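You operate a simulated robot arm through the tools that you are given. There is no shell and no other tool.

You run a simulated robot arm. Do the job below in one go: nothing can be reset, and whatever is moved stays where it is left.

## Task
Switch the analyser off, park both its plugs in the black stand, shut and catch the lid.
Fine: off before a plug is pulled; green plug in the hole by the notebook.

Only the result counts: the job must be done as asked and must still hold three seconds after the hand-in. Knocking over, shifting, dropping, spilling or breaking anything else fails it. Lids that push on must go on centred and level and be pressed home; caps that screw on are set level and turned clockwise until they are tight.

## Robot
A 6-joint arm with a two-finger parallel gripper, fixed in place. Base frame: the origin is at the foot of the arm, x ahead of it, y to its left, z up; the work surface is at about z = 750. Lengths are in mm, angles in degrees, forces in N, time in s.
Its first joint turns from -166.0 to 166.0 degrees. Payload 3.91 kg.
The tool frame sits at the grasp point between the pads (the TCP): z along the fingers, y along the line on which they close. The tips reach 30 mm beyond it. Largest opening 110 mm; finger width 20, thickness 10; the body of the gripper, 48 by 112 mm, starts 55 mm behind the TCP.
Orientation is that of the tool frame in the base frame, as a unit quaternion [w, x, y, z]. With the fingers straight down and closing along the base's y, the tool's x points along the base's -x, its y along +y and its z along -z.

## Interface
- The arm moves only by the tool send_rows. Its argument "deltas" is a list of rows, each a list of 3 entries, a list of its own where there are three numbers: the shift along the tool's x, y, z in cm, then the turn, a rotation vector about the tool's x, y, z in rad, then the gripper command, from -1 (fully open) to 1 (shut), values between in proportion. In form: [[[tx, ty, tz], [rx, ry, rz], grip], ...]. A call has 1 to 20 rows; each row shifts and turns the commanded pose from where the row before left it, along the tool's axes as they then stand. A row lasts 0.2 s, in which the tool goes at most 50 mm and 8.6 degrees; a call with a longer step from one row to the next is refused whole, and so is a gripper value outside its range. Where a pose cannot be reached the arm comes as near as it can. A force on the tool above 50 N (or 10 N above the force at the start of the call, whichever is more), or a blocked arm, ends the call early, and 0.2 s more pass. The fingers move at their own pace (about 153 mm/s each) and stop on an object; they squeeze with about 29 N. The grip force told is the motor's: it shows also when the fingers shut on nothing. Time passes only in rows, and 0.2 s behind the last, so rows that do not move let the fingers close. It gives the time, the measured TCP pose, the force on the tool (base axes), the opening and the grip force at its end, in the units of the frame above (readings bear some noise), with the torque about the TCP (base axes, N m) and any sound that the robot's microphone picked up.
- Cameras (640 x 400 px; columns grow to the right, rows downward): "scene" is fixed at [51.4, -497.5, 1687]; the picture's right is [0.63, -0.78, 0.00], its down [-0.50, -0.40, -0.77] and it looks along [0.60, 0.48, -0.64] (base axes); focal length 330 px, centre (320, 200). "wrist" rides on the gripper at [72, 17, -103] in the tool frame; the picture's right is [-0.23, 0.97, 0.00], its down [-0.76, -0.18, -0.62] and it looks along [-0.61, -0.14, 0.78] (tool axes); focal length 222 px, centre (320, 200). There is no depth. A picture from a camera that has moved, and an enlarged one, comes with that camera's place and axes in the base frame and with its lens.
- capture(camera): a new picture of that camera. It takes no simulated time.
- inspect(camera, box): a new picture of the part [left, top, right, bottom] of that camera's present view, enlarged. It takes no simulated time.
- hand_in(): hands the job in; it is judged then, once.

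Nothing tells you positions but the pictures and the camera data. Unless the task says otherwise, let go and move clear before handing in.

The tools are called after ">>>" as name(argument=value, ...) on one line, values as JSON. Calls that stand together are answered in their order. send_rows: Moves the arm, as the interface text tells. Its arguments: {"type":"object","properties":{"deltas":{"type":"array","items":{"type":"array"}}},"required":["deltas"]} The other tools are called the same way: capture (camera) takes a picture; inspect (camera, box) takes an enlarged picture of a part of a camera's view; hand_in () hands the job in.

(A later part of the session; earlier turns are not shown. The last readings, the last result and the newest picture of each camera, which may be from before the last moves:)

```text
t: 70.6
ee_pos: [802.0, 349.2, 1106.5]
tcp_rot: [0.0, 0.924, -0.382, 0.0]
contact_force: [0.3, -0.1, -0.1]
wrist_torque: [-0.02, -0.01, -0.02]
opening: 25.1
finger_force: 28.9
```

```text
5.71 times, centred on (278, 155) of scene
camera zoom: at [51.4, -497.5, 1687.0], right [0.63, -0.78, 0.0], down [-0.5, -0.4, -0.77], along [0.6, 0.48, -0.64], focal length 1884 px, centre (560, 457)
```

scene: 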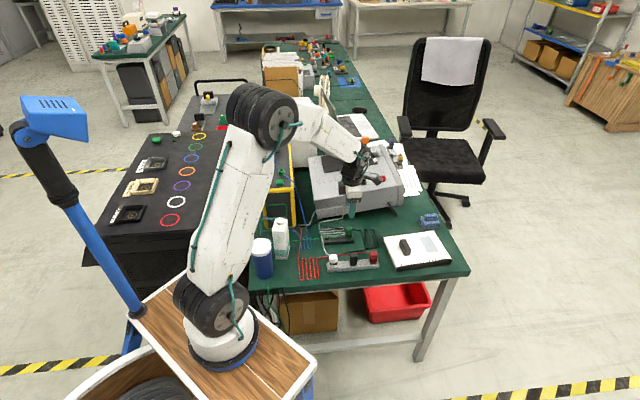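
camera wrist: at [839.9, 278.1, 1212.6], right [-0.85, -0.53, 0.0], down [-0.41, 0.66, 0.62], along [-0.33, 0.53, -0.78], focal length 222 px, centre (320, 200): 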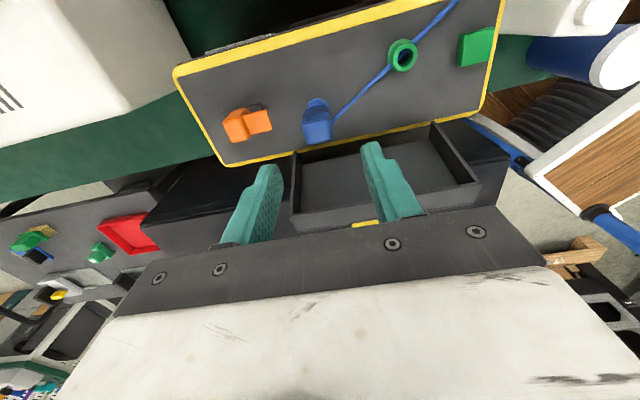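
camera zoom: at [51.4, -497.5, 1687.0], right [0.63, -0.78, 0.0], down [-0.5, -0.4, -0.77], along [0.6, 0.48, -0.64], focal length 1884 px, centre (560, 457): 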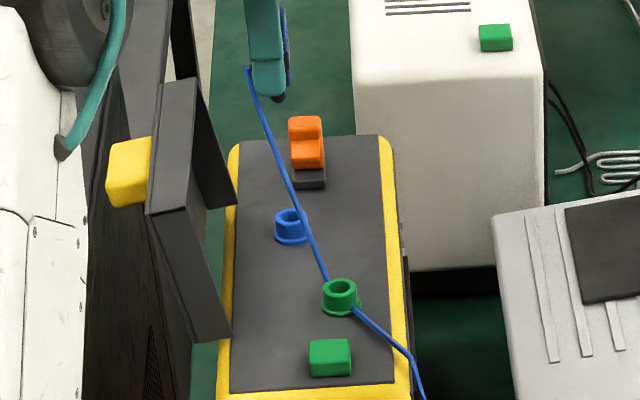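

The blue plug is out. I'll carry it to above the other hole of the stand.

>>> send_rows(deltas=[[[2.7, 3.936, 0], [0, 0, 0], 1.0], [[2.7, 3.936, 0], [0, 0, 0], 1.0], [[2.7, 3.936, 0], [0, 0, 0], 1.0], [[2.7, 3.936, 0], [0, 0, 0], 1.0], [[2.7, 3.936, 0], [0, 0, 0], 1.0], [[2.7, 3.936, 0], [0, 0, 0], 1.0], [[2.7, 3.936, 0], [0, 0, 0], 1.0], [[0, 0, 0], [0, 0, 0], 1.0]])

>>> capture(camera="wrist")

>>> capture(camera="scene")

```text
t: 72.4
ee_pos: [738.7, 17.1, 1106.6]
tcp_rot: [-0.001, 0.924, -0.383, 0.0]
contact_force: [-0.3, -0.1, 0.0]
wrist_torque: [-0.03, 0.01, 0.01]
opening: 25.1
finger_force: 29.3
```

```text
taken
camera wrist: at [778.1, -46.3, 1211.3], right [-0.85, -0.53, 0.0], down [-0.41, 0.66, 0.62], along [-0.33, 0.53, -0.78], focal length 222 px, centre (320, 200)
```

wrist: 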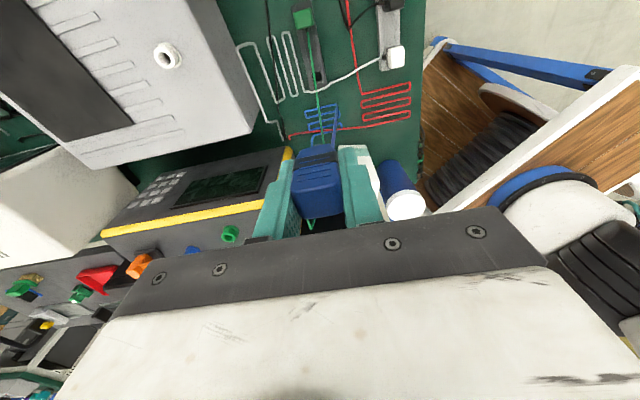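

```text
taken
```

scene: 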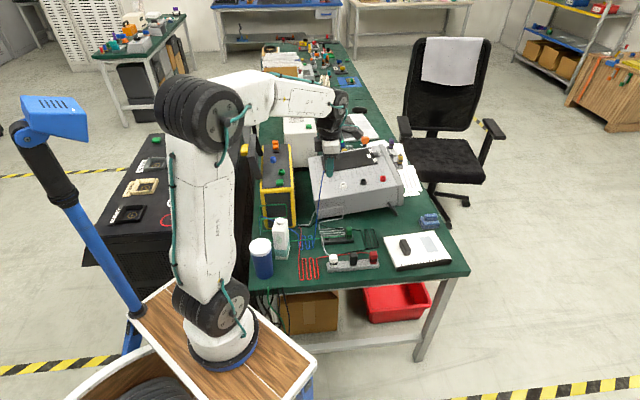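

>>> send_rows(deltas=[[[-0.08, -0.41, 3.0], [0, 0, 0], 1.0], [[0, 0, 4.5], [0, 0, 0], 1.0], [[0, 0, 4.5], [0, 0, 0], 1.0], [[0, 0, 4.5], [0, 0, 0], 1.0], [[0, 0, 4.5], [0, 0, 0], 1.0], [[0, 0, 0], [0, 0, 0], 1.0]])

>>> inspect(camera="wrist", box=[260, 70, 380, 170])

>>> inspect(camera="scene", box=[300, 205, 380, 255])

```text
t: 73.8
ee_pos: [740.5, 18.3, 896.6]
tcp_rot: [0.0, 0.924, -0.383, 0.0]
contact_force: [0.4, 0.1, -0.6]
wrist_torque: [0.0, 0.01, -0.02]
opening: 25.1
finger_force: 29.3
```

```text
4.00 times, centred on (320, 120) of wrist
camera zoom: at [780.7, -45.5, 1001.4], right [-0.85, -0.53, 0.0], down [-0.41, 0.66, 0.62], along [-0.33, 0.53, -0.78], focal length 888 px, centre (320, 520)
```

zoom: 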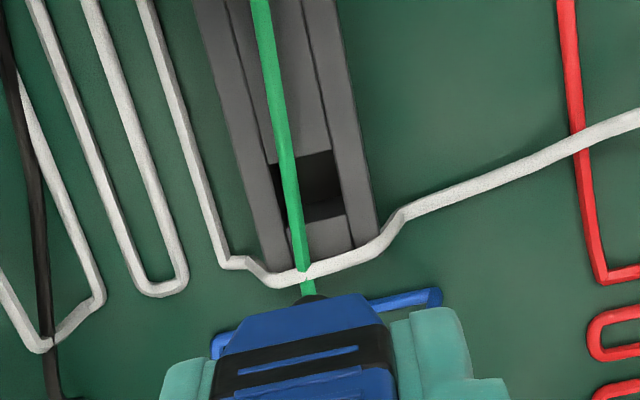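

```text
8.00 times, centred on (340, 230) of scene
camera zoom: at [51.4, -497.5, 1687.0], right [0.63, -0.78, 0.0], down [-0.5, -0.4, -0.77], along [0.6, 0.48, -0.64], focal length 2638 px, centre (160, -40)
```

zoom: 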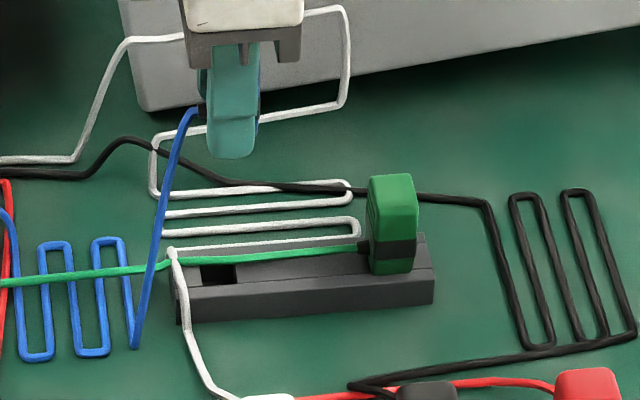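

By comparing with the view that worked for the first hole, I need about 3 mm back and 1.5 mm left. I'll correct and lower to just above the hole.

>>> send_rows(deltas=[[[-0.15, -0.3, 1.5], [0, 0, 0], 1.0], [[0, 0, 2.0], [0, 0, 0], 1.0], [[0, 0, 1.5], [0, 0, 0], 1.0], [[0, 0, 0.7], [0, 0, 0], 1.0], [[0, 0, 0], [0, 0, 0], 1.0]])

>>> inspect(camera="wrist", box=[260, 90, 380, 190])

>>> inspect(camera="scene", box=[310, 215, 374, 255])

```text
t: 75.0
ee_pos: [742.4, 23.1, 840.2]
tcp_rot: [0.0, 0.924, -0.383, 0.0]
contact_force: [-0.7, 0.5, -0.1]
wrist_torque: [-0.01, 0.01, 0.01]
opening: 24.9
finger_force: 28.8
```

```text
4.00 times, centred on (320, 140) of wrist
camera zoom: at [782.1, -39.8, 944.1], right [-0.85, -0.53, 0.0], down [-0.41, 0.66, 0.62], along [-0.33, 0.53, -0.78], focal length 888 px, centre (320, 440)
```

zoom: 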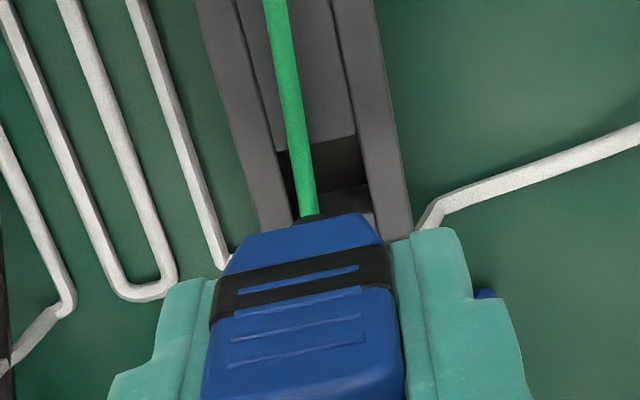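

```text
10.00 times, centred on (342, 235) of scene
camera zoom: at [51.4, -497.5, 1687.0], right [0.63, -0.78, 0.0], down [-0.5, -0.4, -0.77], along [0.6, 0.48, -0.64], focal length 3298 px, centre (100, -150)
```

zoom: 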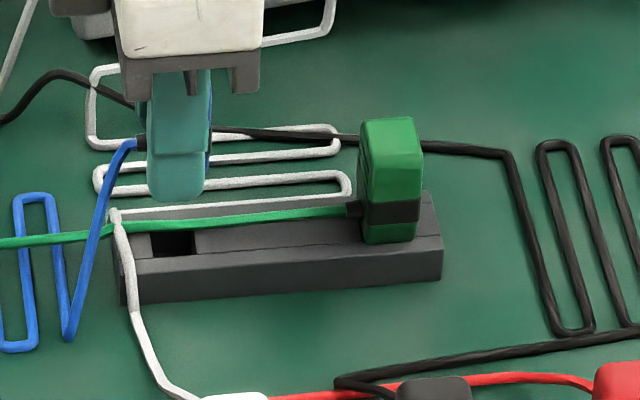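

>>> inspect(camera="wrist", box=[285, 110, 355, 160])

```text
8.00 times, centred on (320, 135) of wrist
camera zoom: at [782.1, -39.8, 944.1], right [-0.85, -0.53, 0.0], down [-0.41, 0.66, 0.62], along [-0.33, 0.53, -0.78], focal length 1777 px, centre (320, 720)
```

zoom: 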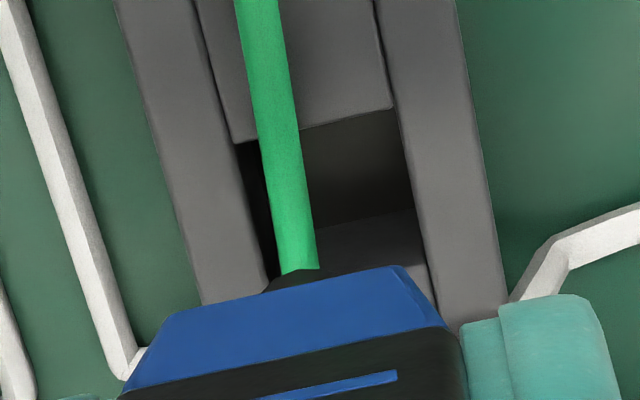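

The view suggests the pin is about 2 mm too far back and 1–2 mm too far left. I'll correct and lower gently in small steps with force checks.

>>> send_rows(deltas=[[[0.15, 0.23, 0], [0, 0, 0], 1.0], [[0, 0, 0.5], [0, 0, 0], 1.0], [[0, 0, 0.5], [0, 0, 0], 1.0], [[0, 0, 0.4], [0, 0, 0], 1.0], [[0, 0, 0], [0, 0, 0], 1.0]])

>>> inspect(camera="wrist", box=[280, 110, 360, 170])

```text
t: 76.2
ee_pos: [740.4, 23.0, 824.7]
tcp_rot: [0.0, 0.924, -0.383, -0.001]
contact_force: [-0.3, 0.2, -0.5]
wrist_torque: [-0.01, 0.02, 0.06]
opening: 24.9
finger_force: 29.2
```

```text
6.67 times, centred on (320, 140) of wrist
camera zoom: at [781.3, -41.3, 929.3], right [-0.85, -0.53, 0.0], down [-0.41, 0.66, 0.62], along [-0.33, 0.53, -0.78], focal length 1481 px, centre (320, 600)
```

zoom: 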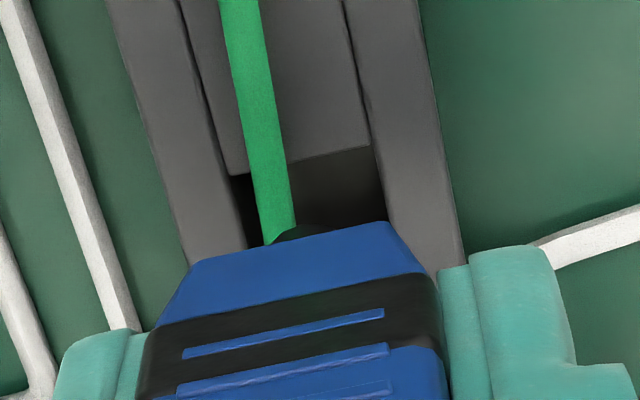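

>>> send_rows(deltas=[[[0, 0.08, 0.3], [0, 0, 0], 1.0], [[0, 0, 0.3], [0, 0, 0], 1.0], [[0, 0, 0.3], [0, 0, 0], 1.0], [[0, 0, 0], [0, 0, 0], 1.0]])

>>> inspect(camera="wrist", box=[280, 110, 360, 170])

```text
t: 77.2
ee_pos: [740.9, 21.0, 814.2]
tcp_rot: [0.0, 0.924, -0.383, 0.0]
contact_force: [0.5, -0.4, -1.2]
wrist_torque: [0.0, 0.01, 0.02]
opening: 24.9
finger_force: 28.9
```

```text
6.67 times, centred on (320, 140) of wrist
camera zoom: at [780.7, -42.0, 919.6], right [-0.85, -0.53, 0.0], down [-0.41, 0.66, 0.62], along [-0.33, 0.53, -0.78], focal length 1481 px, centre (320, 600)
```

zoom: 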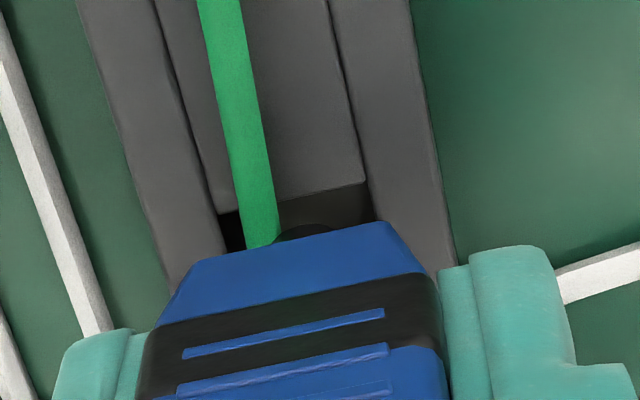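

>>> send_rows(deltas=[[[0, 0, 0.3], [0, 0, 0], 1.0], [[0, 0, 0.3], [0, 0, 0], 1.0], [[0, 0, 0], [0, 0, 0], 1.0]])

```text
t: 78.0
ee_pos: [740.1, 21.4, 808.6]
tcp_rot: [0.0, 0.924, -0.383, 0.0]
contact_force: [-0.1, 0.0, -0.3]
wrist_torque: [-0.07, 0.02, -0.02]
opening: 24.9
finger_force: 29.4
```

>>> send_rows(deltas=[[[0, 0, 0.25], [0, 0, 0], 1.0], [[0, 0, 0.25], [0, 0, 0], 1.0], [[0, 0, 0.2], [0, 0, 0], 1.0], [[0, 0, 0], [0, 0, 0], 1.0]])

>>> inspect(camera="wrist", box=[280, 110, 360, 170])

```text
t: 79.0
ee_pos: [740.5, 20.3, 802.5]
tcp_rot: [0.0, 0.924, -0.382, 0.001]
contact_force: [0.6, -0.8, -1.3]
wrist_torque: [-0.01, -0.02, -0.02]
opening: 25.0
finger_force: 28.7
```

```text
6.67 times, centred on (320, 140) of wrist
camera zoom: at [780.0, -42.8, 907.0], right [-0.85, -0.53, 0.0], down [-0.41, 0.66, 0.62], along [-0.33, 0.53, -0.78], focal length 1481 px, centre (320, 600)
```

zoom: 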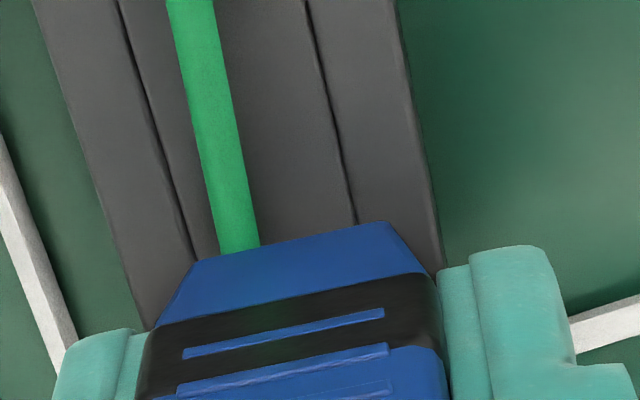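

>>> send_rows(deltas=[[[0, 0, 0.2], [0, 0, 0], 1.0], [[0, 0, 0.2], [0, 0, 0], 1.0], [[0, 0, 0], [0, 0, 0], 1.0]])

```text
t: 79.8
ee_pos: [741.0, 20.2, 799.5]
tcp_rot: [0.0, 0.924, -0.383, 0.0]
contact_force: [0.0, -0.7, -0.1]
wrist_torque: [0.0, -0.02, 0.0]
opening: 25.0
finger_force: 29.0
```

>>> send_rows(deltas=[[[0, 0, 0.15], [0, 0, 0], 1.0], [[0, 0, 0.15], [0, 0, 0], 1.0], [[0, 0, 0], [0, 0, 0], 1.0]])

```text
t: 80.8
ee_pos: [741.4, 22.1, 798.3]
tcp_rot: [-0.001, 0.924, -0.383, 0.002]
contact_force: [-8.1, -0.1, 18.8]
wrist_torque: [-0.1, 0.45, -0.02]
opening: 25.2
finger_force: 29.0
stopped in row 3: the force on the tool passed its limit at 51 N (the readings are from after the stop); the commanded pose is now the measured one
```

It's bottomed in the hole. I'll relieve the pressure and let go.

>>> send_rows(deltas=[[[0, 0, -0.1], [0, 0, 0], 1.0], [[0, 0, 0], [0, 0, 0], 0.5], [[0, 0, 0], [0, 0, 0], 0.3], [[0, 0, 0], [0, 0, 0], 0.3], [[0, 0, 0], [0, 0, 0], 0.3]])

>>> inspect(camera="wrist", box=[260, 90, 380, 190])

>>> inspect(camera="scene", box=[310, 215, 374, 255])

```text
t: 82.0
ee_pos: [741.8, 20.6, 798.9]
tcp_rot: [0.0, 0.924, -0.383, 0.001]
contact_force: [-0.1, 0.1, 0.5]
wrist_torque: [0.01, -0.02, -0.02]
opening: 38.5
finger_force: 0.0
```

```text
4.00 times, centred on (320, 140) of wrist
camera zoom: at [781.2, -42.7, 901.8], right [-0.85, -0.53, 0.0], down [-0.41, 0.66, 0.62], along [-0.33, 0.53, -0.78], focal length 888 px, centre (320, 440)
```

zoom: 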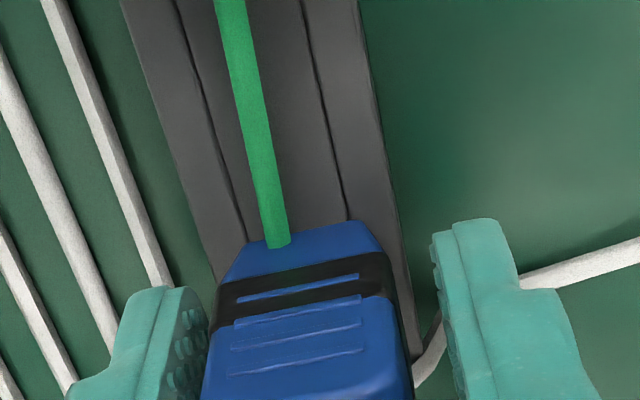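

```text
10.00 times, centred on (342, 235) of scene
camera zoom: at [51.4, -497.5, 1687.0], right [0.63, -0.78, 0.0], down [-0.5, -0.4, -0.77], along [0.6, 0.48, -0.64], focal length 3298 px, centre (100, -150)
```

zoom: 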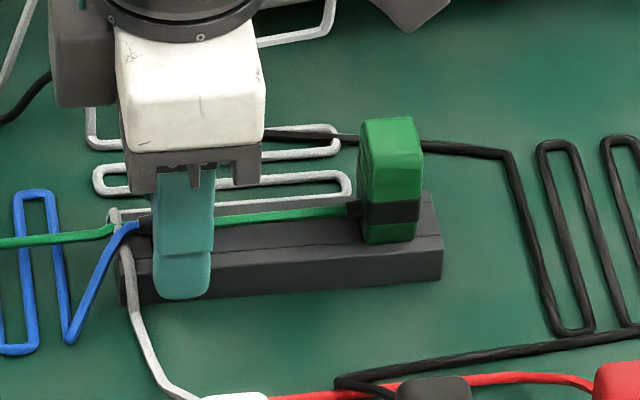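

>>> send_rows(deltas=[[[0, 0, -0.5], [0, 0, 0], 0.25], [[0, 0, -1.5], [0, 0, 0], 0.0], [[0, 0, -3], [0, 0, 0], 0.0], [[0, 0, -4], [0, 0, 0], 0.0], [[0, 0, -4.5], [0, 0, 0], 0.0], [[0, 0, -4.5], [0, 0, 0], 0.0], [[0, 0, -4.5], [0, 0, 0], 0.0], [[0, 0, -4.5], [0, 0, 0], 0.0], [[0, 0, -4.5], [0, 0, 0], 0.0], [[0, 0, 0], [0, 0, 0], 0.0]])

>>> inspect(camera="scene", box=[300, 205, 380, 255])

>>> capture(camera="wrist")

>>> capture(camera="scene")

```text
t: 84.2
ee_pos: [742.1, 23.8, 1111.6]
tcp_rot: [0.0, 0.924, -0.382, 0.001]
contact_force: [0.4, 1.5, 0.3]
wrist_torque: [-0.01, 0.01, 0.03]
opening: 54.9
finger_force: 0.2
```

```text
8.00 times, centred on (340, 230) of scene
camera zoom: at [51.4, -497.5, 1687.0], right [0.63, -0.78, 0.0], down [-0.5, -0.4, -0.77], along [0.6, 0.48, -0.64], focal length 2638 px, centre (160, -40)
```

zoom: 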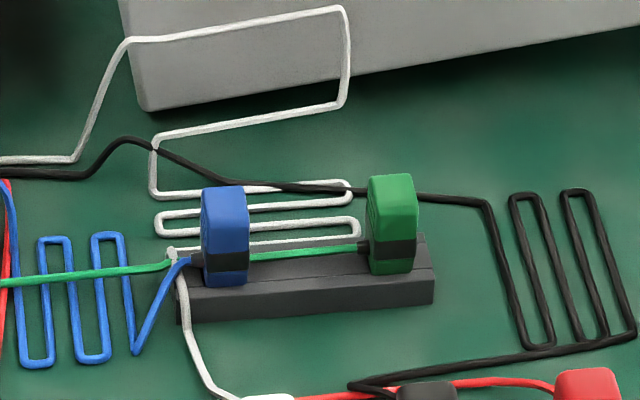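

```text
taken
camera wrist: at [782.2, -40.7, 1217.0], right [-0.85, -0.53, 0.0], down [-0.41, 0.66, 0.62], along [-0.33, 0.53, -0.78], focal length 222 px, centre (320, 200)
```

wrist: 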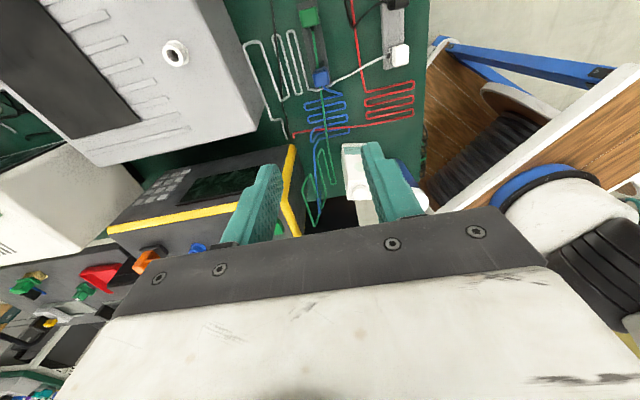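

```text
taken
```

scene: 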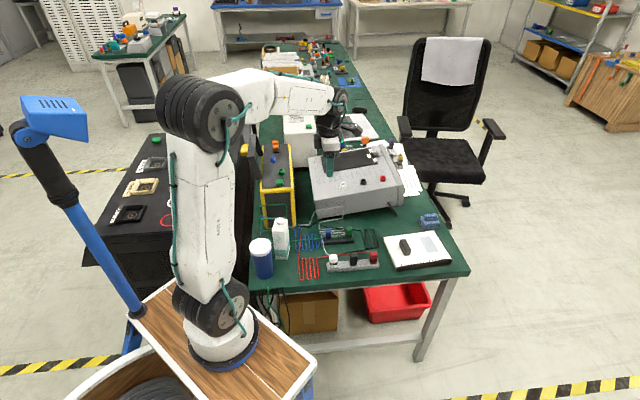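

Both plugs are parked, green in the hole by the notebook. Now the lid: it is hinged along the left edge, leaning back about 97°, free edge at z ≈ 1050, with its yellow knob on the outside; I'll bring the fingers (80 mm apart, straddling the knob) behind it from above and look first.

>>> send_rows(deltas=[[[0, 0, -3.0], [0, 0, 0], -0.2], [[-3.367, -2.527, 0], [0, 0, 0], -0.4545], [[-3.367, -2.527, 0], [0, 0, 0], -0.4545], [[-3.367, -2.527, 0], [0, 0, 0], -0.4545], [[-3.367, -2.527, 0], [0, 0, 0], -0.4545], [[-3.367, -2.527, 0], [0, 0, 0], -0.4545], [[-3.367, -2.527, 0], [0, 0, 0], -0.4545], [[0, 0, 0], [0, 0, 0], -0.4545]])

>>> capture(camera="wrist")

>>> inspect(camera="wrist", box=[200, 60, 440, 220])

>>> inspect(camera="scene", box=[230, 110, 326, 190])

```text
t: 86.0
ee_pos: [703.8, 272.1, 1146.4]
tcp_rot: [-0.001, 0.924, -0.383, 0.002]
contact_force: [-0.5, 0.5, 0.4]
wrist_torque: [0.01, 0.01, 0.0]
opening: 80.1
finger_force: 0.0
```

```text
taken
camera wrist: at [743.8, 207.8, 1250.5], right [-0.85, -0.53, 0.0], down [-0.41, 0.66, 0.62], along [-0.33, 0.53, -0.78], focal length 222 px, centre (320, 200)
```

wrist: 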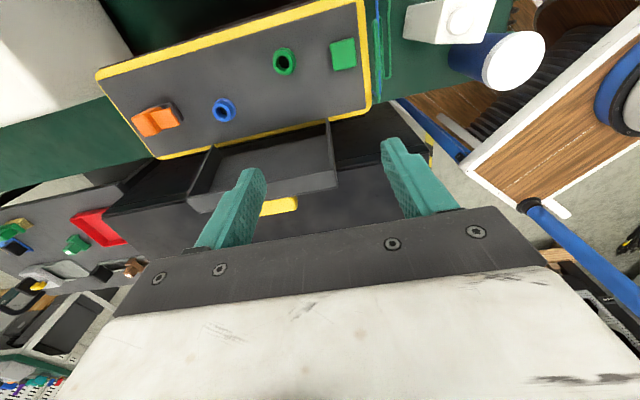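

```text
2.50 times, centred on (320, 140) of wrist
camera zoom: at [743.8, 207.8, 1250.5], right [-0.85, -0.53, 0.0], down [-0.41, 0.66, 0.62], along [-0.33, 0.53, -0.78], focal length 555 px, centre (320, 350)
```

zoom: 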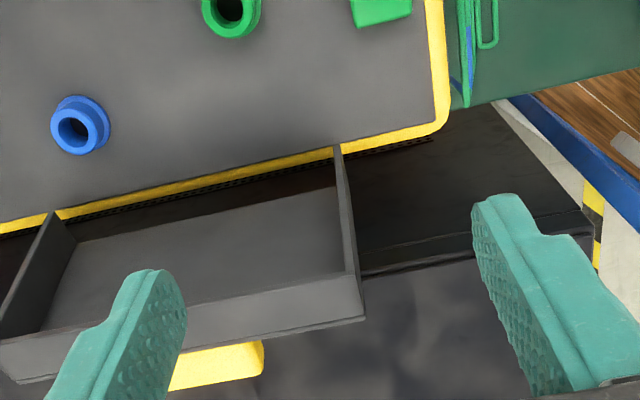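

```text
5.00 times, centred on (278, 150) of scene
camera zoom: at [51.4, -497.5, 1687.0], right [0.63, -0.78, 0.0], down [-0.5, -0.4, -0.77], along [0.6, 0.48, -0.64], focal length 1649 px, centre (530, 450)
```

zoom: 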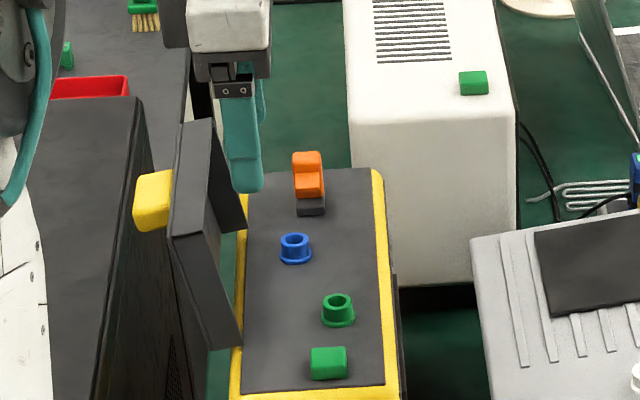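

The lid geometry is confirmed (free edge z ≈ 1050, outer face at its top edge b-side about 25 mm behind the rim; knob spans the middle 57 mm). I'll move the fingers over behind it and descend, straddling the knob.

>>> send_rows(deltas=[[[-3.5, -2.57, 0], [0, 0, 0], -0.636], [[-3.5, -2.57, 0], [0, 0, 0], -0.636], [[-3.5, -2.57, 0], [0, 0, 0], -0.636], [[0, 0, 0], [0, 0, 0], -0.636]])

>>> capture(camera="wrist")

>>> inspect(camera="wrist", box=[200, 60, 440, 220])

>>> inspect(camera="scene", box=[220, 110, 316, 190])

```text
t: 87.0
ee_pos: [686.1, 402.0, 1142.6]
tcp_rot: [0.0, 0.924, -0.383, 0.001]
contact_force: [0.1, -0.2, 0.4]
wrist_torque: [0.01, 0.0, 0.01]
opening: 89.9
finger_force: 0.0
```

```text
taken
camera wrist: at [725.4, 338.5, 1246.3], right [-0.85, -0.53, 0.0], down [-0.41, 0.66, 0.62], along [-0.33, 0.53, -0.78], focal length 222 px, centre (320, 200)
```

wrist: 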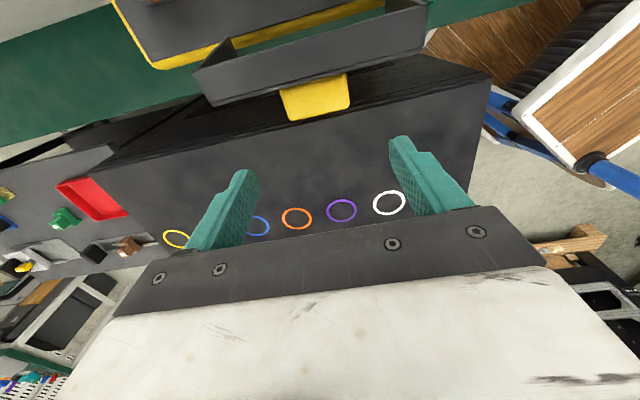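

```text
2.50 times, centred on (320, 140) of wrist
camera zoom: at [725.4, 338.5, 1246.3], right [-0.85, -0.53, 0.0], down [-0.41, 0.66, 0.62], along [-0.33, 0.53, -0.78], focal length 555 px, centre (320, 350)
```

zoom: 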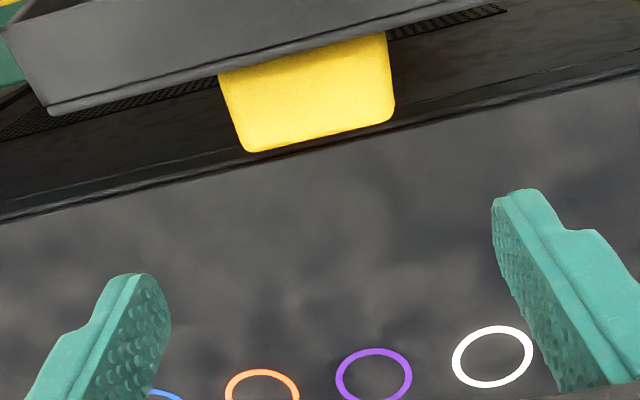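

```text
5.00 times, centred on (268, 150) of scene
camera zoom: at [51.4, -497.5, 1687.0], right [0.63, -0.78, 0.0], down [-0.5, -0.4, -0.77], along [0.6, 0.48, -0.64], focal length 1649 px, centre (580, 450)
```

zoom: 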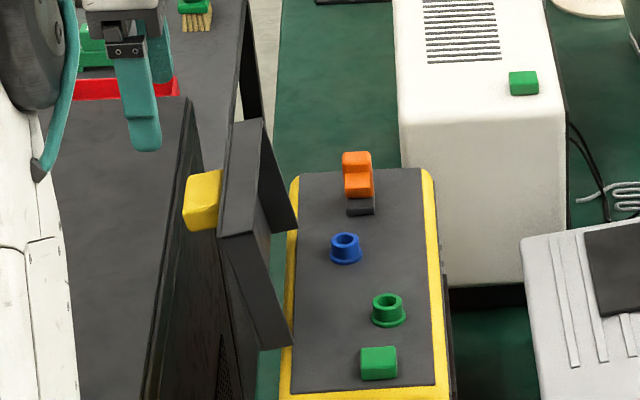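

Clear space behind the lid; the fingers straddle the knob evenly. Descending behind the lid now.

>>> send_rows(deltas=[[[0, 0, 2.5], [0, 0, 0], -0.636], [[0, 0, 2.5], [0, 0, 0], -0.636], [[0, 0, 2.0], [0, 0, 0], -0.636], [[0, 0, 1.3], [0, 0, 0], -0.636], [[0, 0, 0], [0, 0, 0], -0.636]])

>>> capture(camera="wrist")

>>> inspect(camera="scene", box=[220, 110, 316, 190])

```text
t: 88.2
ee_pos: [685.5, 402.4, 1056.7]
tcp_rot: [-0.001, 0.924, -0.383, 0.002]
contact_force: [0.8, -0.1, 0.3]
wrist_torque: [0.01, 0.0, -0.02]
opening: 89.9
finger_force: 0.1
```

```text
taken
camera wrist: at [725.3, 339.3, 1161.8], right [-0.85, -0.53, 0.0], down [-0.42, 0.66, 0.62], along [-0.33, 0.53, -0.78], focal length 222 px, centre (320, 200)
```

wrist: 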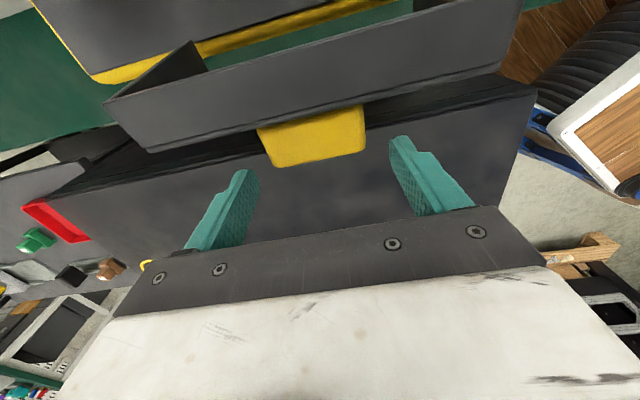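

```text
5.00 times, centred on (268, 150) of scene
camera zoom: at [51.4, -497.5, 1687.0], right [0.63, -0.78, 0.0], down [-0.5, -0.4, -0.77], along [0.6, 0.48, -0.64], focal length 1649 px, centre (580, 450)
```

zoom: 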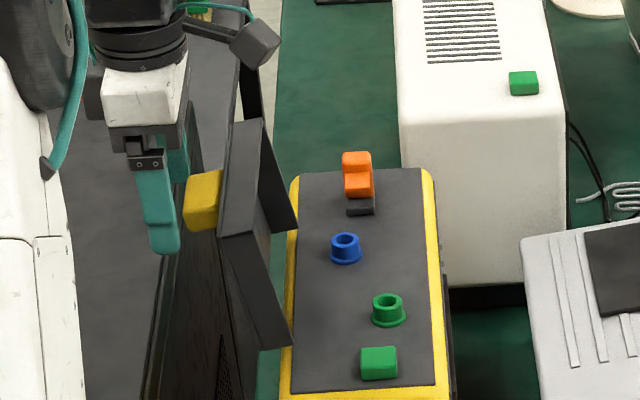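

Fingers are behind the lid. I'll push slowly toward the closing side.

>>> send_rows(deltas=[[[0.8, 0, 0], [0, 0, 0], -0.636], [[0.8, 0, 0], [0, 0, 0], -0.636], [[0.5, 0, 0], [0, 0, 0], -0.636], [[0.4, 0, 0], [0, 0, 0], -0.636], [[0.4, 0, 0], [0, 0, 0], -0.636], [[0, 0, 0], [0, 0, 0], -0.636]])

>>> inspect(camera="scene", box=[220, 110, 316, 190])

```text
t: 89.6
ee_pos: [706.7, 380.0, 1059.9]
tcp_rot: [-0.001, 0.924, -0.382, 0.002]
contact_force: [0.0, 0.6, 0.6]
wrist_torque: [0.02, -0.01, 0.0]
opening: 90.1
finger_force: 0.0
```

```text
5.00 times, centred on (268, 150) of scene
camera zoom: at [51.4, -497.5, 1687.0], right [0.63, -0.78, 0.0], down [-0.5, -0.4, -0.77], along [0.6, 0.48, -0.64], focal length 1649 px, centre (580, 450)
```

zoom: 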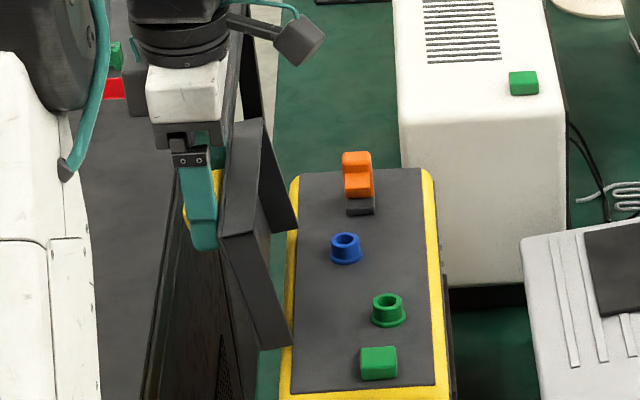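

>>> send_rows(deltas=[[[0.4, 0, 0], [0, 0, 0], -0.636], [[0.4, 0, 0], [0, 0, 0], -0.636], [[0.4, 0, 0], [0, 0, 0], -0.636], [[0, 0, 0], [0, 0, 0], -0.636]])

>>> inspect(camera="scene", box=[220, 110, 316, 190])

>>> capture(camera="wrist")

```text
t: 90.6
ee_pos: [714.1, 371.5, 1058.7]
tcp_rot: [-0.001, 0.924, -0.383, 0.002]
contact_force: [-0.3, 0.3, 0.3]
wrist_torque: [-0.02, -0.03, 0.0]
opening: 90.1
finger_force: 0.1
```

```text
5.00 times, centred on (268, 150) of scene
camera zoom: at [51.4, -497.5, 1687.0], right [0.63, -0.78, 0.0], down [-0.5, -0.4, -0.77], along [0.6, 0.48, -0.64], focal length 1649 px, centre (580, 450)
```

zoom: 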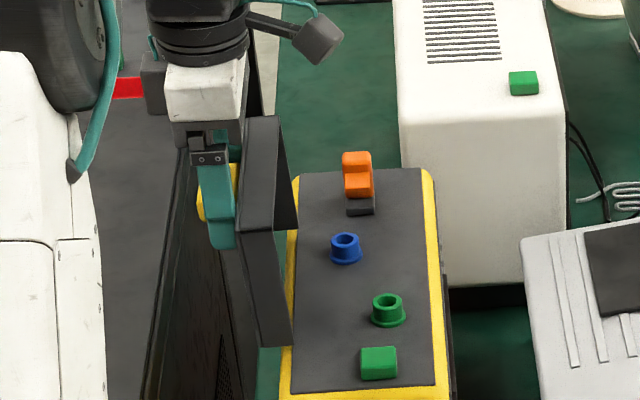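

```text
taken
camera wrist: at [754.3, 307.6, 1164.2], right [-0.85, -0.53, 0.0], down [-0.41, 0.66, 0.62], along [-0.33, 0.53, -0.78], focal length 222 px, centre (320, 200)
```

wrist: 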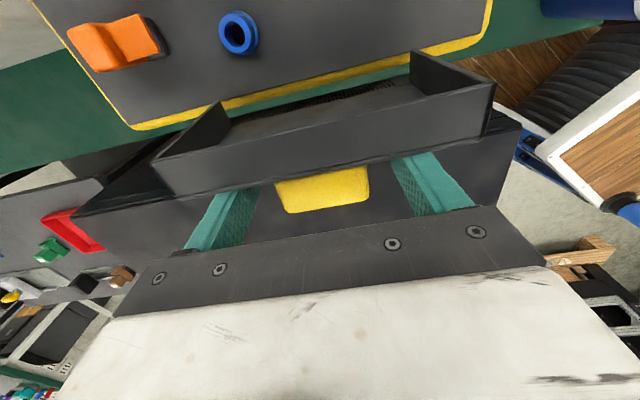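

The lid swings easily. I'll continue pushing it over.

>>> send_rows(deltas=[[[0.5, 0, 0], [0, 0, 0], -0.636], [[0.5, 0, 0], [0, 0, 0], -0.636], [[0.5, 0, 0], [0, 0, 0], -0.636], [[0.5, 0, 0], [0, 0, 0], -0.636], [[0, 0, 0], [0, 0, 0], -0.636]])

>>> inspect(camera="scene", box=[220, 110, 316, 190])

>>> capture(camera="wrist")

```text
t: 91.8
ee_pos: [727.2, 356.7, 1058.9]
tcp_rot: [0.0, 0.924, -0.382, 0.0]
contact_force: [0.0, -0.1, 0.4]
wrist_torque: [0.03, 0.0, -0.02]
opening: 89.8
finger_force: 0.0
```

```text
5.00 times, centred on (268, 150) of scene
camera zoom: at [51.4, -497.5, 1687.0], right [0.63, -0.78, 0.0], down [-0.5, -0.4, -0.77], along [0.6, 0.48, -0.64], focal length 1649 px, centre (580, 450)
```

zoom: 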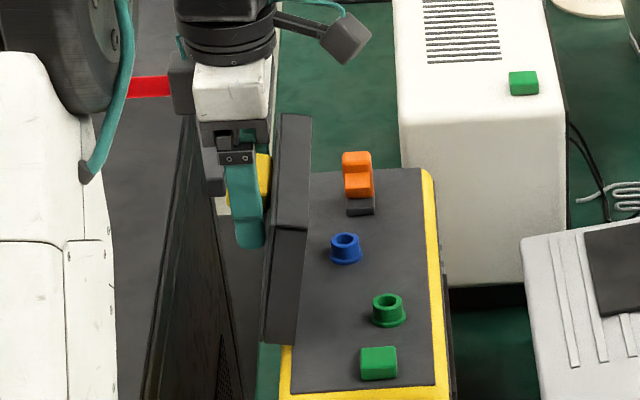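

```text
taken
camera wrist: at [767.2, 294.0, 1163.7], right [-0.85, -0.53, 0.0], down [-0.41, 0.66, 0.62], along [-0.33, 0.53, -0.78], focal length 222 px, centre (320, 200)
```

wrist: 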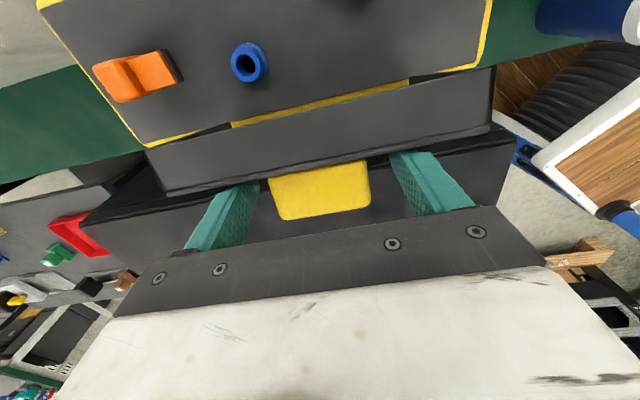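

>>> send_rows(deltas=[[[0.5, 0, 0], [0, 0, 0], -0.636], [[0.5, 0, 0], [0, 0, 0], -0.636], [[0.5, 0, 0], [0, 0, 0], -0.636], [[0, 0, 0], [0, 0, 0], -0.636]])

>>> inspect(camera="scene", box=[220, 110, 316, 190])

>>> capture(camera="wrist")

```text
t: 92.8
ee_pos: [738.4, 346.8, 1059.1]
tcp_rot: [0.0, 0.924, -0.382, 0.001]
contact_force: [-0.2, 0.2, 0.5]
wrist_torque: [-0.04, 0.0, 0.01]
opening: 89.9
finger_force: 0.0
```

```text
5.00 times, centred on (268, 150) of scene
camera zoom: at [51.4, -497.5, 1687.0], right [0.63, -0.78, 0.0], down [-0.5, -0.4, -0.77], along [0.6, 0.48, -0.64], focal length 1649 px, centre (580, 450)
```

zoom: 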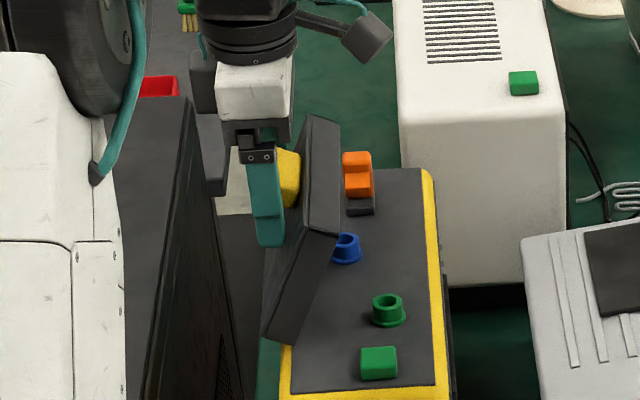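

```text
taken
camera wrist: at [777.8, 283.8, 1163.6], right [-0.85, -0.53, 0.0], down [-0.42, 0.66, 0.62], along [-0.33, 0.53, -0.78], focal length 222 px, centre (320, 200)
```

wrist: 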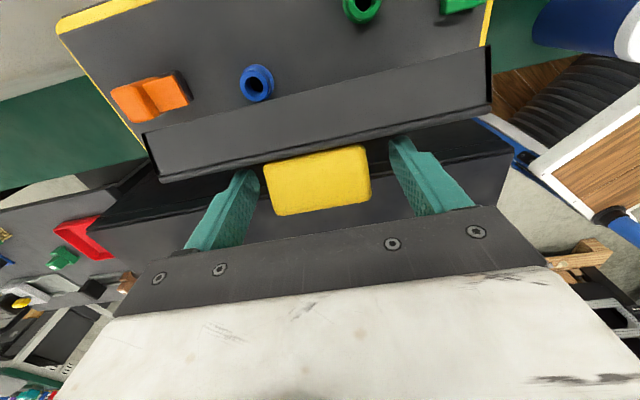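

The lid moves gently with the fingers and doesn't fall. I'll keep guiding it over and down along its arc.

>>> send_rows(deltas=[[[0.6, 0, 0], [0, 0, 0], -0.636], [[0.6, 0, 0], [0, 0, 0], -0.636], [[0.6, 0, 0], [0, 0, 0], -0.636], [[0.6, 0, 0], [0, 0, 0], -0.636], [[0, 0, 0], [0, 0, 0], -0.636]])

>>> inspect(camera="scene", box=[220, 110, 316, 190])

>>> capture(camera="wrist")

```text
t: 94.0
ee_pos: [756.0, 329.3, 1060.0]
tcp_rot: [0.0, 0.924, -0.382, 0.001]
contact_force: [-0.3, 0.3, 0.9]
wrist_torque: [0.02, -0.03, 0.0]
opening: 90.0
finger_force: 0.0
```

```text
5.00 times, centred on (268, 150) of scene
camera zoom: at [51.4, -497.5, 1687.0], right [0.63, -0.78, 0.0], down [-0.5, -0.4, -0.77], along [0.6, 0.48, -0.64], focal length 1649 px, centre (580, 450)
```

zoom: 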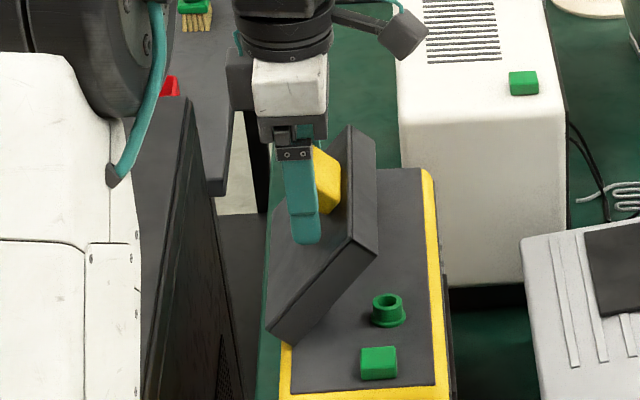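

```text
taken
camera wrist: at [795.7, 266.2, 1164.4], right [-0.85, -0.53, 0.0], down [-0.41, 0.66, 0.62], along [-0.33, 0.53, -0.78], focal length 222 px, centre (320, 200)
```

wrist: 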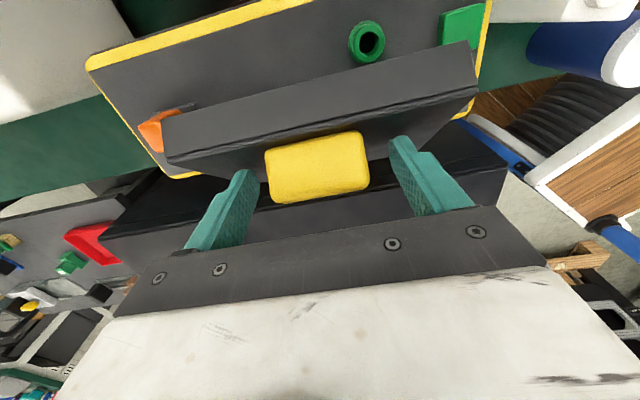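

>>> inspect(camera="wrist", box=[120, 80, 260, 190])

>>> inspect(camera="scene", box=[266, 132, 306, 162])

```text
3.64 times, centred on (190, 135) of wrist
camera zoom: at [795.7, 266.2, 1164.4], right [-0.85, -0.53, 0.0], down [-0.41, 0.66, 0.62], along [-0.33, 0.53, -0.78], focal length 808 px, centre (793, 436)
```

zoom: 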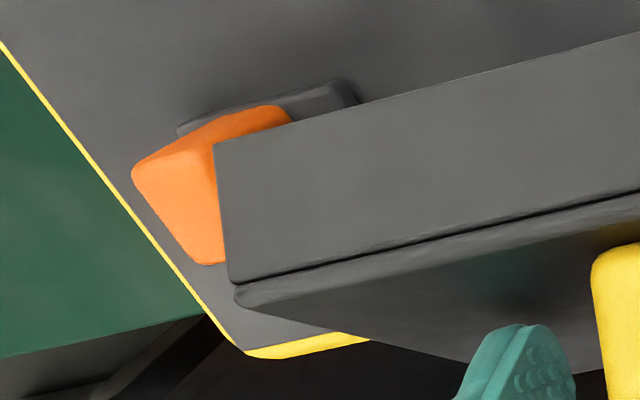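

```text
13.33 times, centred on (286, 147) of scene
camera zoom: at [51.4, -497.5, 1687.0], right [0.63, -0.78, 0.0], down [-0.5, -0.4, -0.77], along [0.6, 0.48, -0.64], focal length 4397 px, centre (773, 907)
```

zoom: 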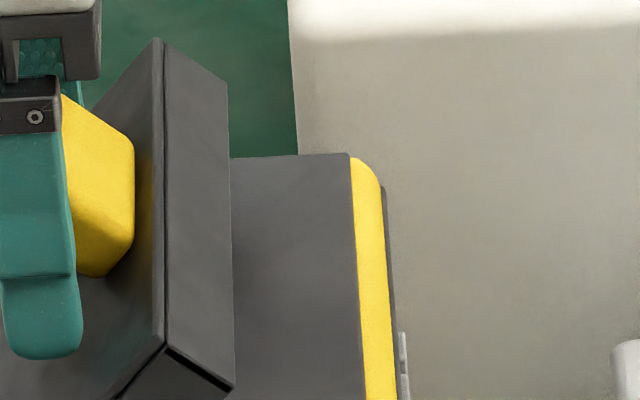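

>>> send_rows(deltas=[[[0.5, 0, 0.1], [0, 0, 0], -0.636], [[0.5, 0, 0.2], [0, 0, 0], -0.636], [[0, 0, 0], [0, 0, 0], -0.636]])

>>> inspect(camera="wrist", box=[120, 80, 260, 190])

>>> inspect(camera="scene", box=[266, 132, 306, 162])

```text
t: 94.8
ee_pos: [763.8, 322.6, 1056.7]
tcp_rot: [-0.001, 0.924, -0.383, 0.001]
contact_force: [0.1, 0.0, 0.3]
wrist_torque: [0.02, -0.03, 0.01]
opening: 89.8
finger_force: 0.1
```

```text
3.64 times, centred on (190, 135) of wrist
camera zoom: at [802.8, 259.2, 1161.9], right [-0.85, -0.53, 0.0], down [-0.42, 0.66, 0.62], along [-0.33, 0.53, -0.78], focal length 808 px, centre (793, 436)
```

zoom: 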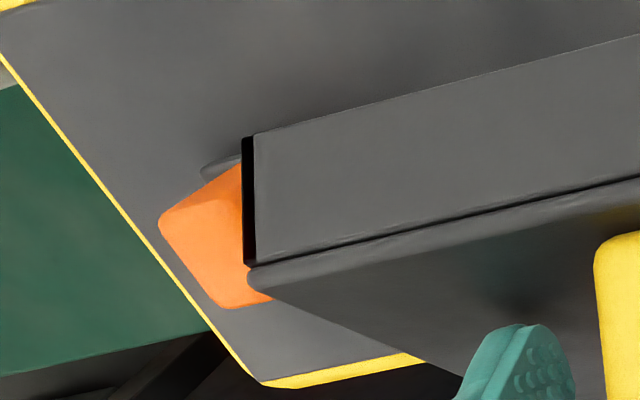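

```text
13.33 times, centred on (286, 147) of scene
camera zoom: at [51.4, -497.5, 1687.0], right [0.63, -0.78, 0.0], down [-0.5, -0.4, -0.77], along [0.6, 0.48, -0.64], focal length 4397 px, centre (773, 907)
```

zoom: 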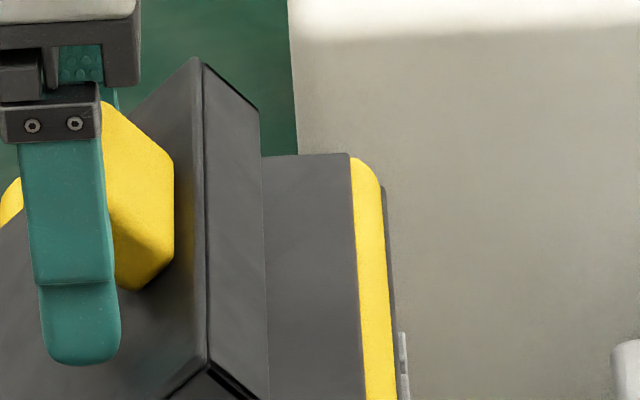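

>>> send_rows(deltas=[[[0.4, 0, 0.2], [0, 0, 0], -0.636], [[0.4, 0, 0.3], [0, 0, 0], -0.636], [[0.4, 0, 0.3], [0, 0, 0], -0.636], [[0, 0, 0], [0, 0, 0], -0.636]])

>>> inspect(camera="wrist", box=[120, 80, 260, 190])

>>> inspect(camera="scene", box=[246, 122, 310, 172])

```text
t: 95.8
ee_pos: [771.0, 313.4, 1047.4]
tcp_rot: [-0.001, 0.924, -0.383, 0.001]
contact_force: [0.2, -0.1, -0.7]
wrist_torque: [-0.01, -0.01, -0.02]
opening: 89.9
finger_force: 0.0
```

```text
3.64 times, centred on (190, 135) of wrist
camera zoom: at [811.2, 250.5, 1152.1], right [-0.85, -0.53, 0.0], down [-0.41, 0.66, 0.62], along [-0.33, 0.53, -0.78], focal length 808 px, centre (793, 436)
```

zoom: 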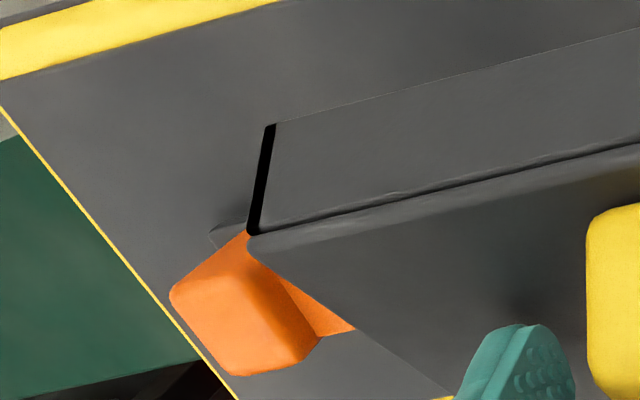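

```text
8.00 times, centred on (278, 147) of scene
camera zoom: at [51.4, -497.5, 1687.0], right [0.63, -0.78, 0.0], down [-0.5, -0.4, -0.77], along [0.6, 0.48, -0.64], focal length 2638 px, centre (656, 624)
```

zoom: 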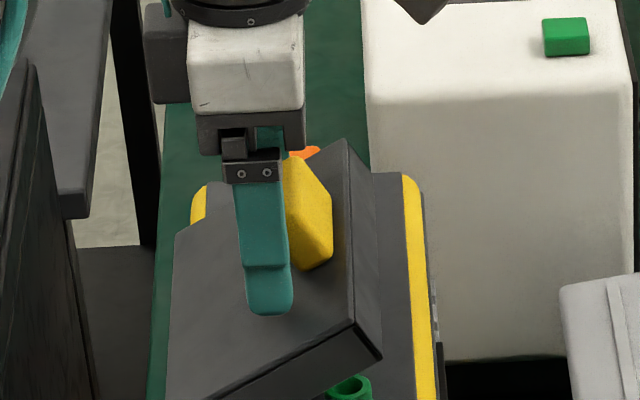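

>>> send_rows(deltas=[[[0.25, 0, 0.3], [0, 0, 0], -0.636], [[0.25, 0, 0.3], [0, 0, 0], -0.636], [[0, 0, 0], [0, 0, 0], -0.636]])

>>> inspect(camera="wrist", box=[120, 80, 260, 190])

>>> inspect(camera="scene", box=[246, 122, 310, 172])

```text
t: 96.6
ee_pos: [775.2, 309.7, 1042.4]
tcp_rot: [-0.001, 0.924, -0.382, 0.001]
contact_force: [-0.3, 0.6, 0.5]
wrist_torque: [0.01, 0.01, 0.04]
opening: 90.0
finger_force: 0.2
```

```text
3.64 times, centred on (190, 135) of wrist
camera zoom: at [815.3, 247.7, 1147.4], right [-0.85, -0.53, 0.0], down [-0.41, 0.66, 0.62], along [-0.33, 0.53, -0.78], focal length 808 px, centre (793, 436)
```

zoom: 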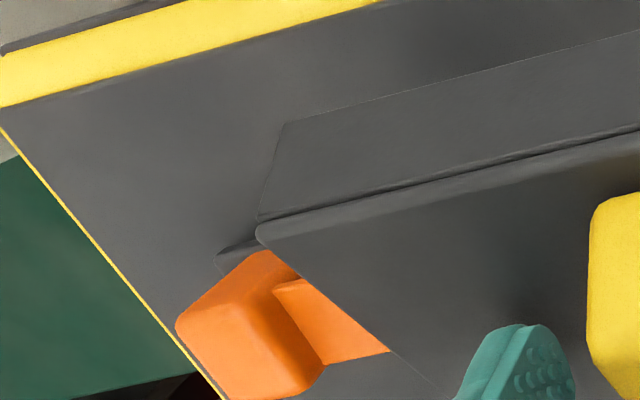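

```text
8.00 times, centred on (278, 147) of scene
camera zoom: at [51.4, -497.5, 1687.0], right [0.63, -0.78, 0.0], down [-0.5, -0.4, -0.77], along [0.6, 0.48, -0.64], focal length 2638 px, centre (656, 624)
```

zoom: 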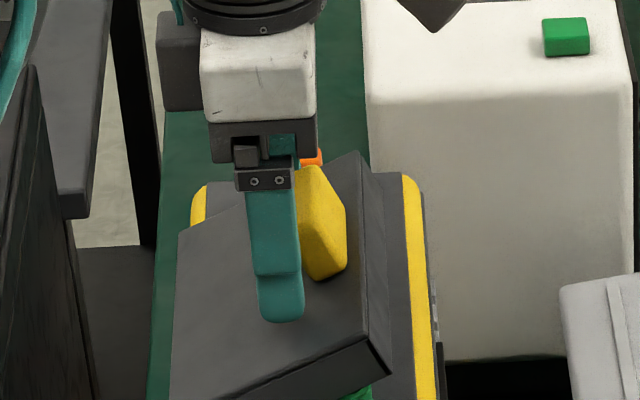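

>>> send_rows(deltas=[[[0.25, 0, 0.35], [0, 0, 0], -0.636], [[0.25, 0, 0.4], [0, 0, 0], -0.636], [[0, 0, 0], [0, 0, 0], -0.636]])

>>> inspect(camera="wrist", box=[120, 80, 260, 190])

>>> inspect(camera="scene", box=[246, 122, 310, 172])

```text
t: 97.4
ee_pos: [779.1, 306.5, 1035.1]
tcp_rot: [-0.002, 0.924, -0.382, 0.001]
contact_force: [-0.4, 0.4, -0.2]
wrist_torque: [-0.01, 0.01, -0.01]
opening: 89.9
finger_force: 0.0
```

```text
3.64 times, centred on (190, 135) of wrist
camera zoom: at [818.2, 242.9, 1140.2], right [-0.85, -0.53, 0.0], down [-0.42, 0.66, 0.62], along [-0.33, 0.53, -0.78], focal length 808 px, centre (793, 436)
```

zoom: 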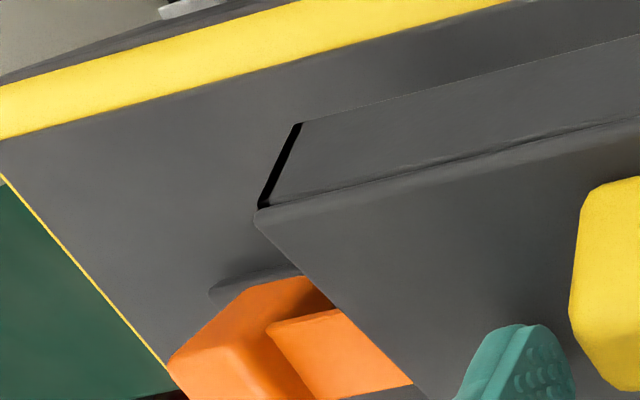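

```text
8.00 times, centred on (278, 147) of scene
camera zoom: at [51.4, -497.5, 1687.0], right [0.63, -0.78, 0.0], down [-0.5, -0.4, -0.77], along [0.6, 0.48, -0.64], focal length 2638 px, centre (656, 624)
```

zoom: 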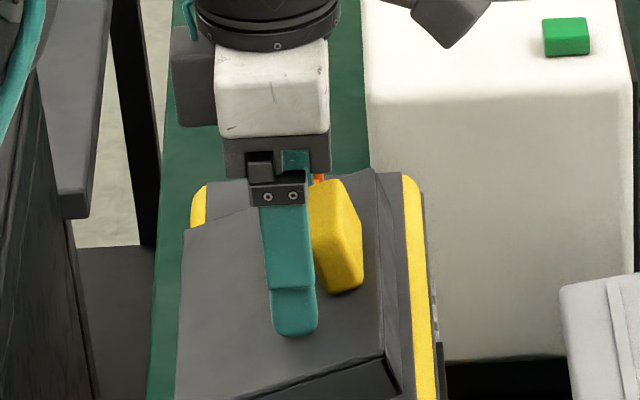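

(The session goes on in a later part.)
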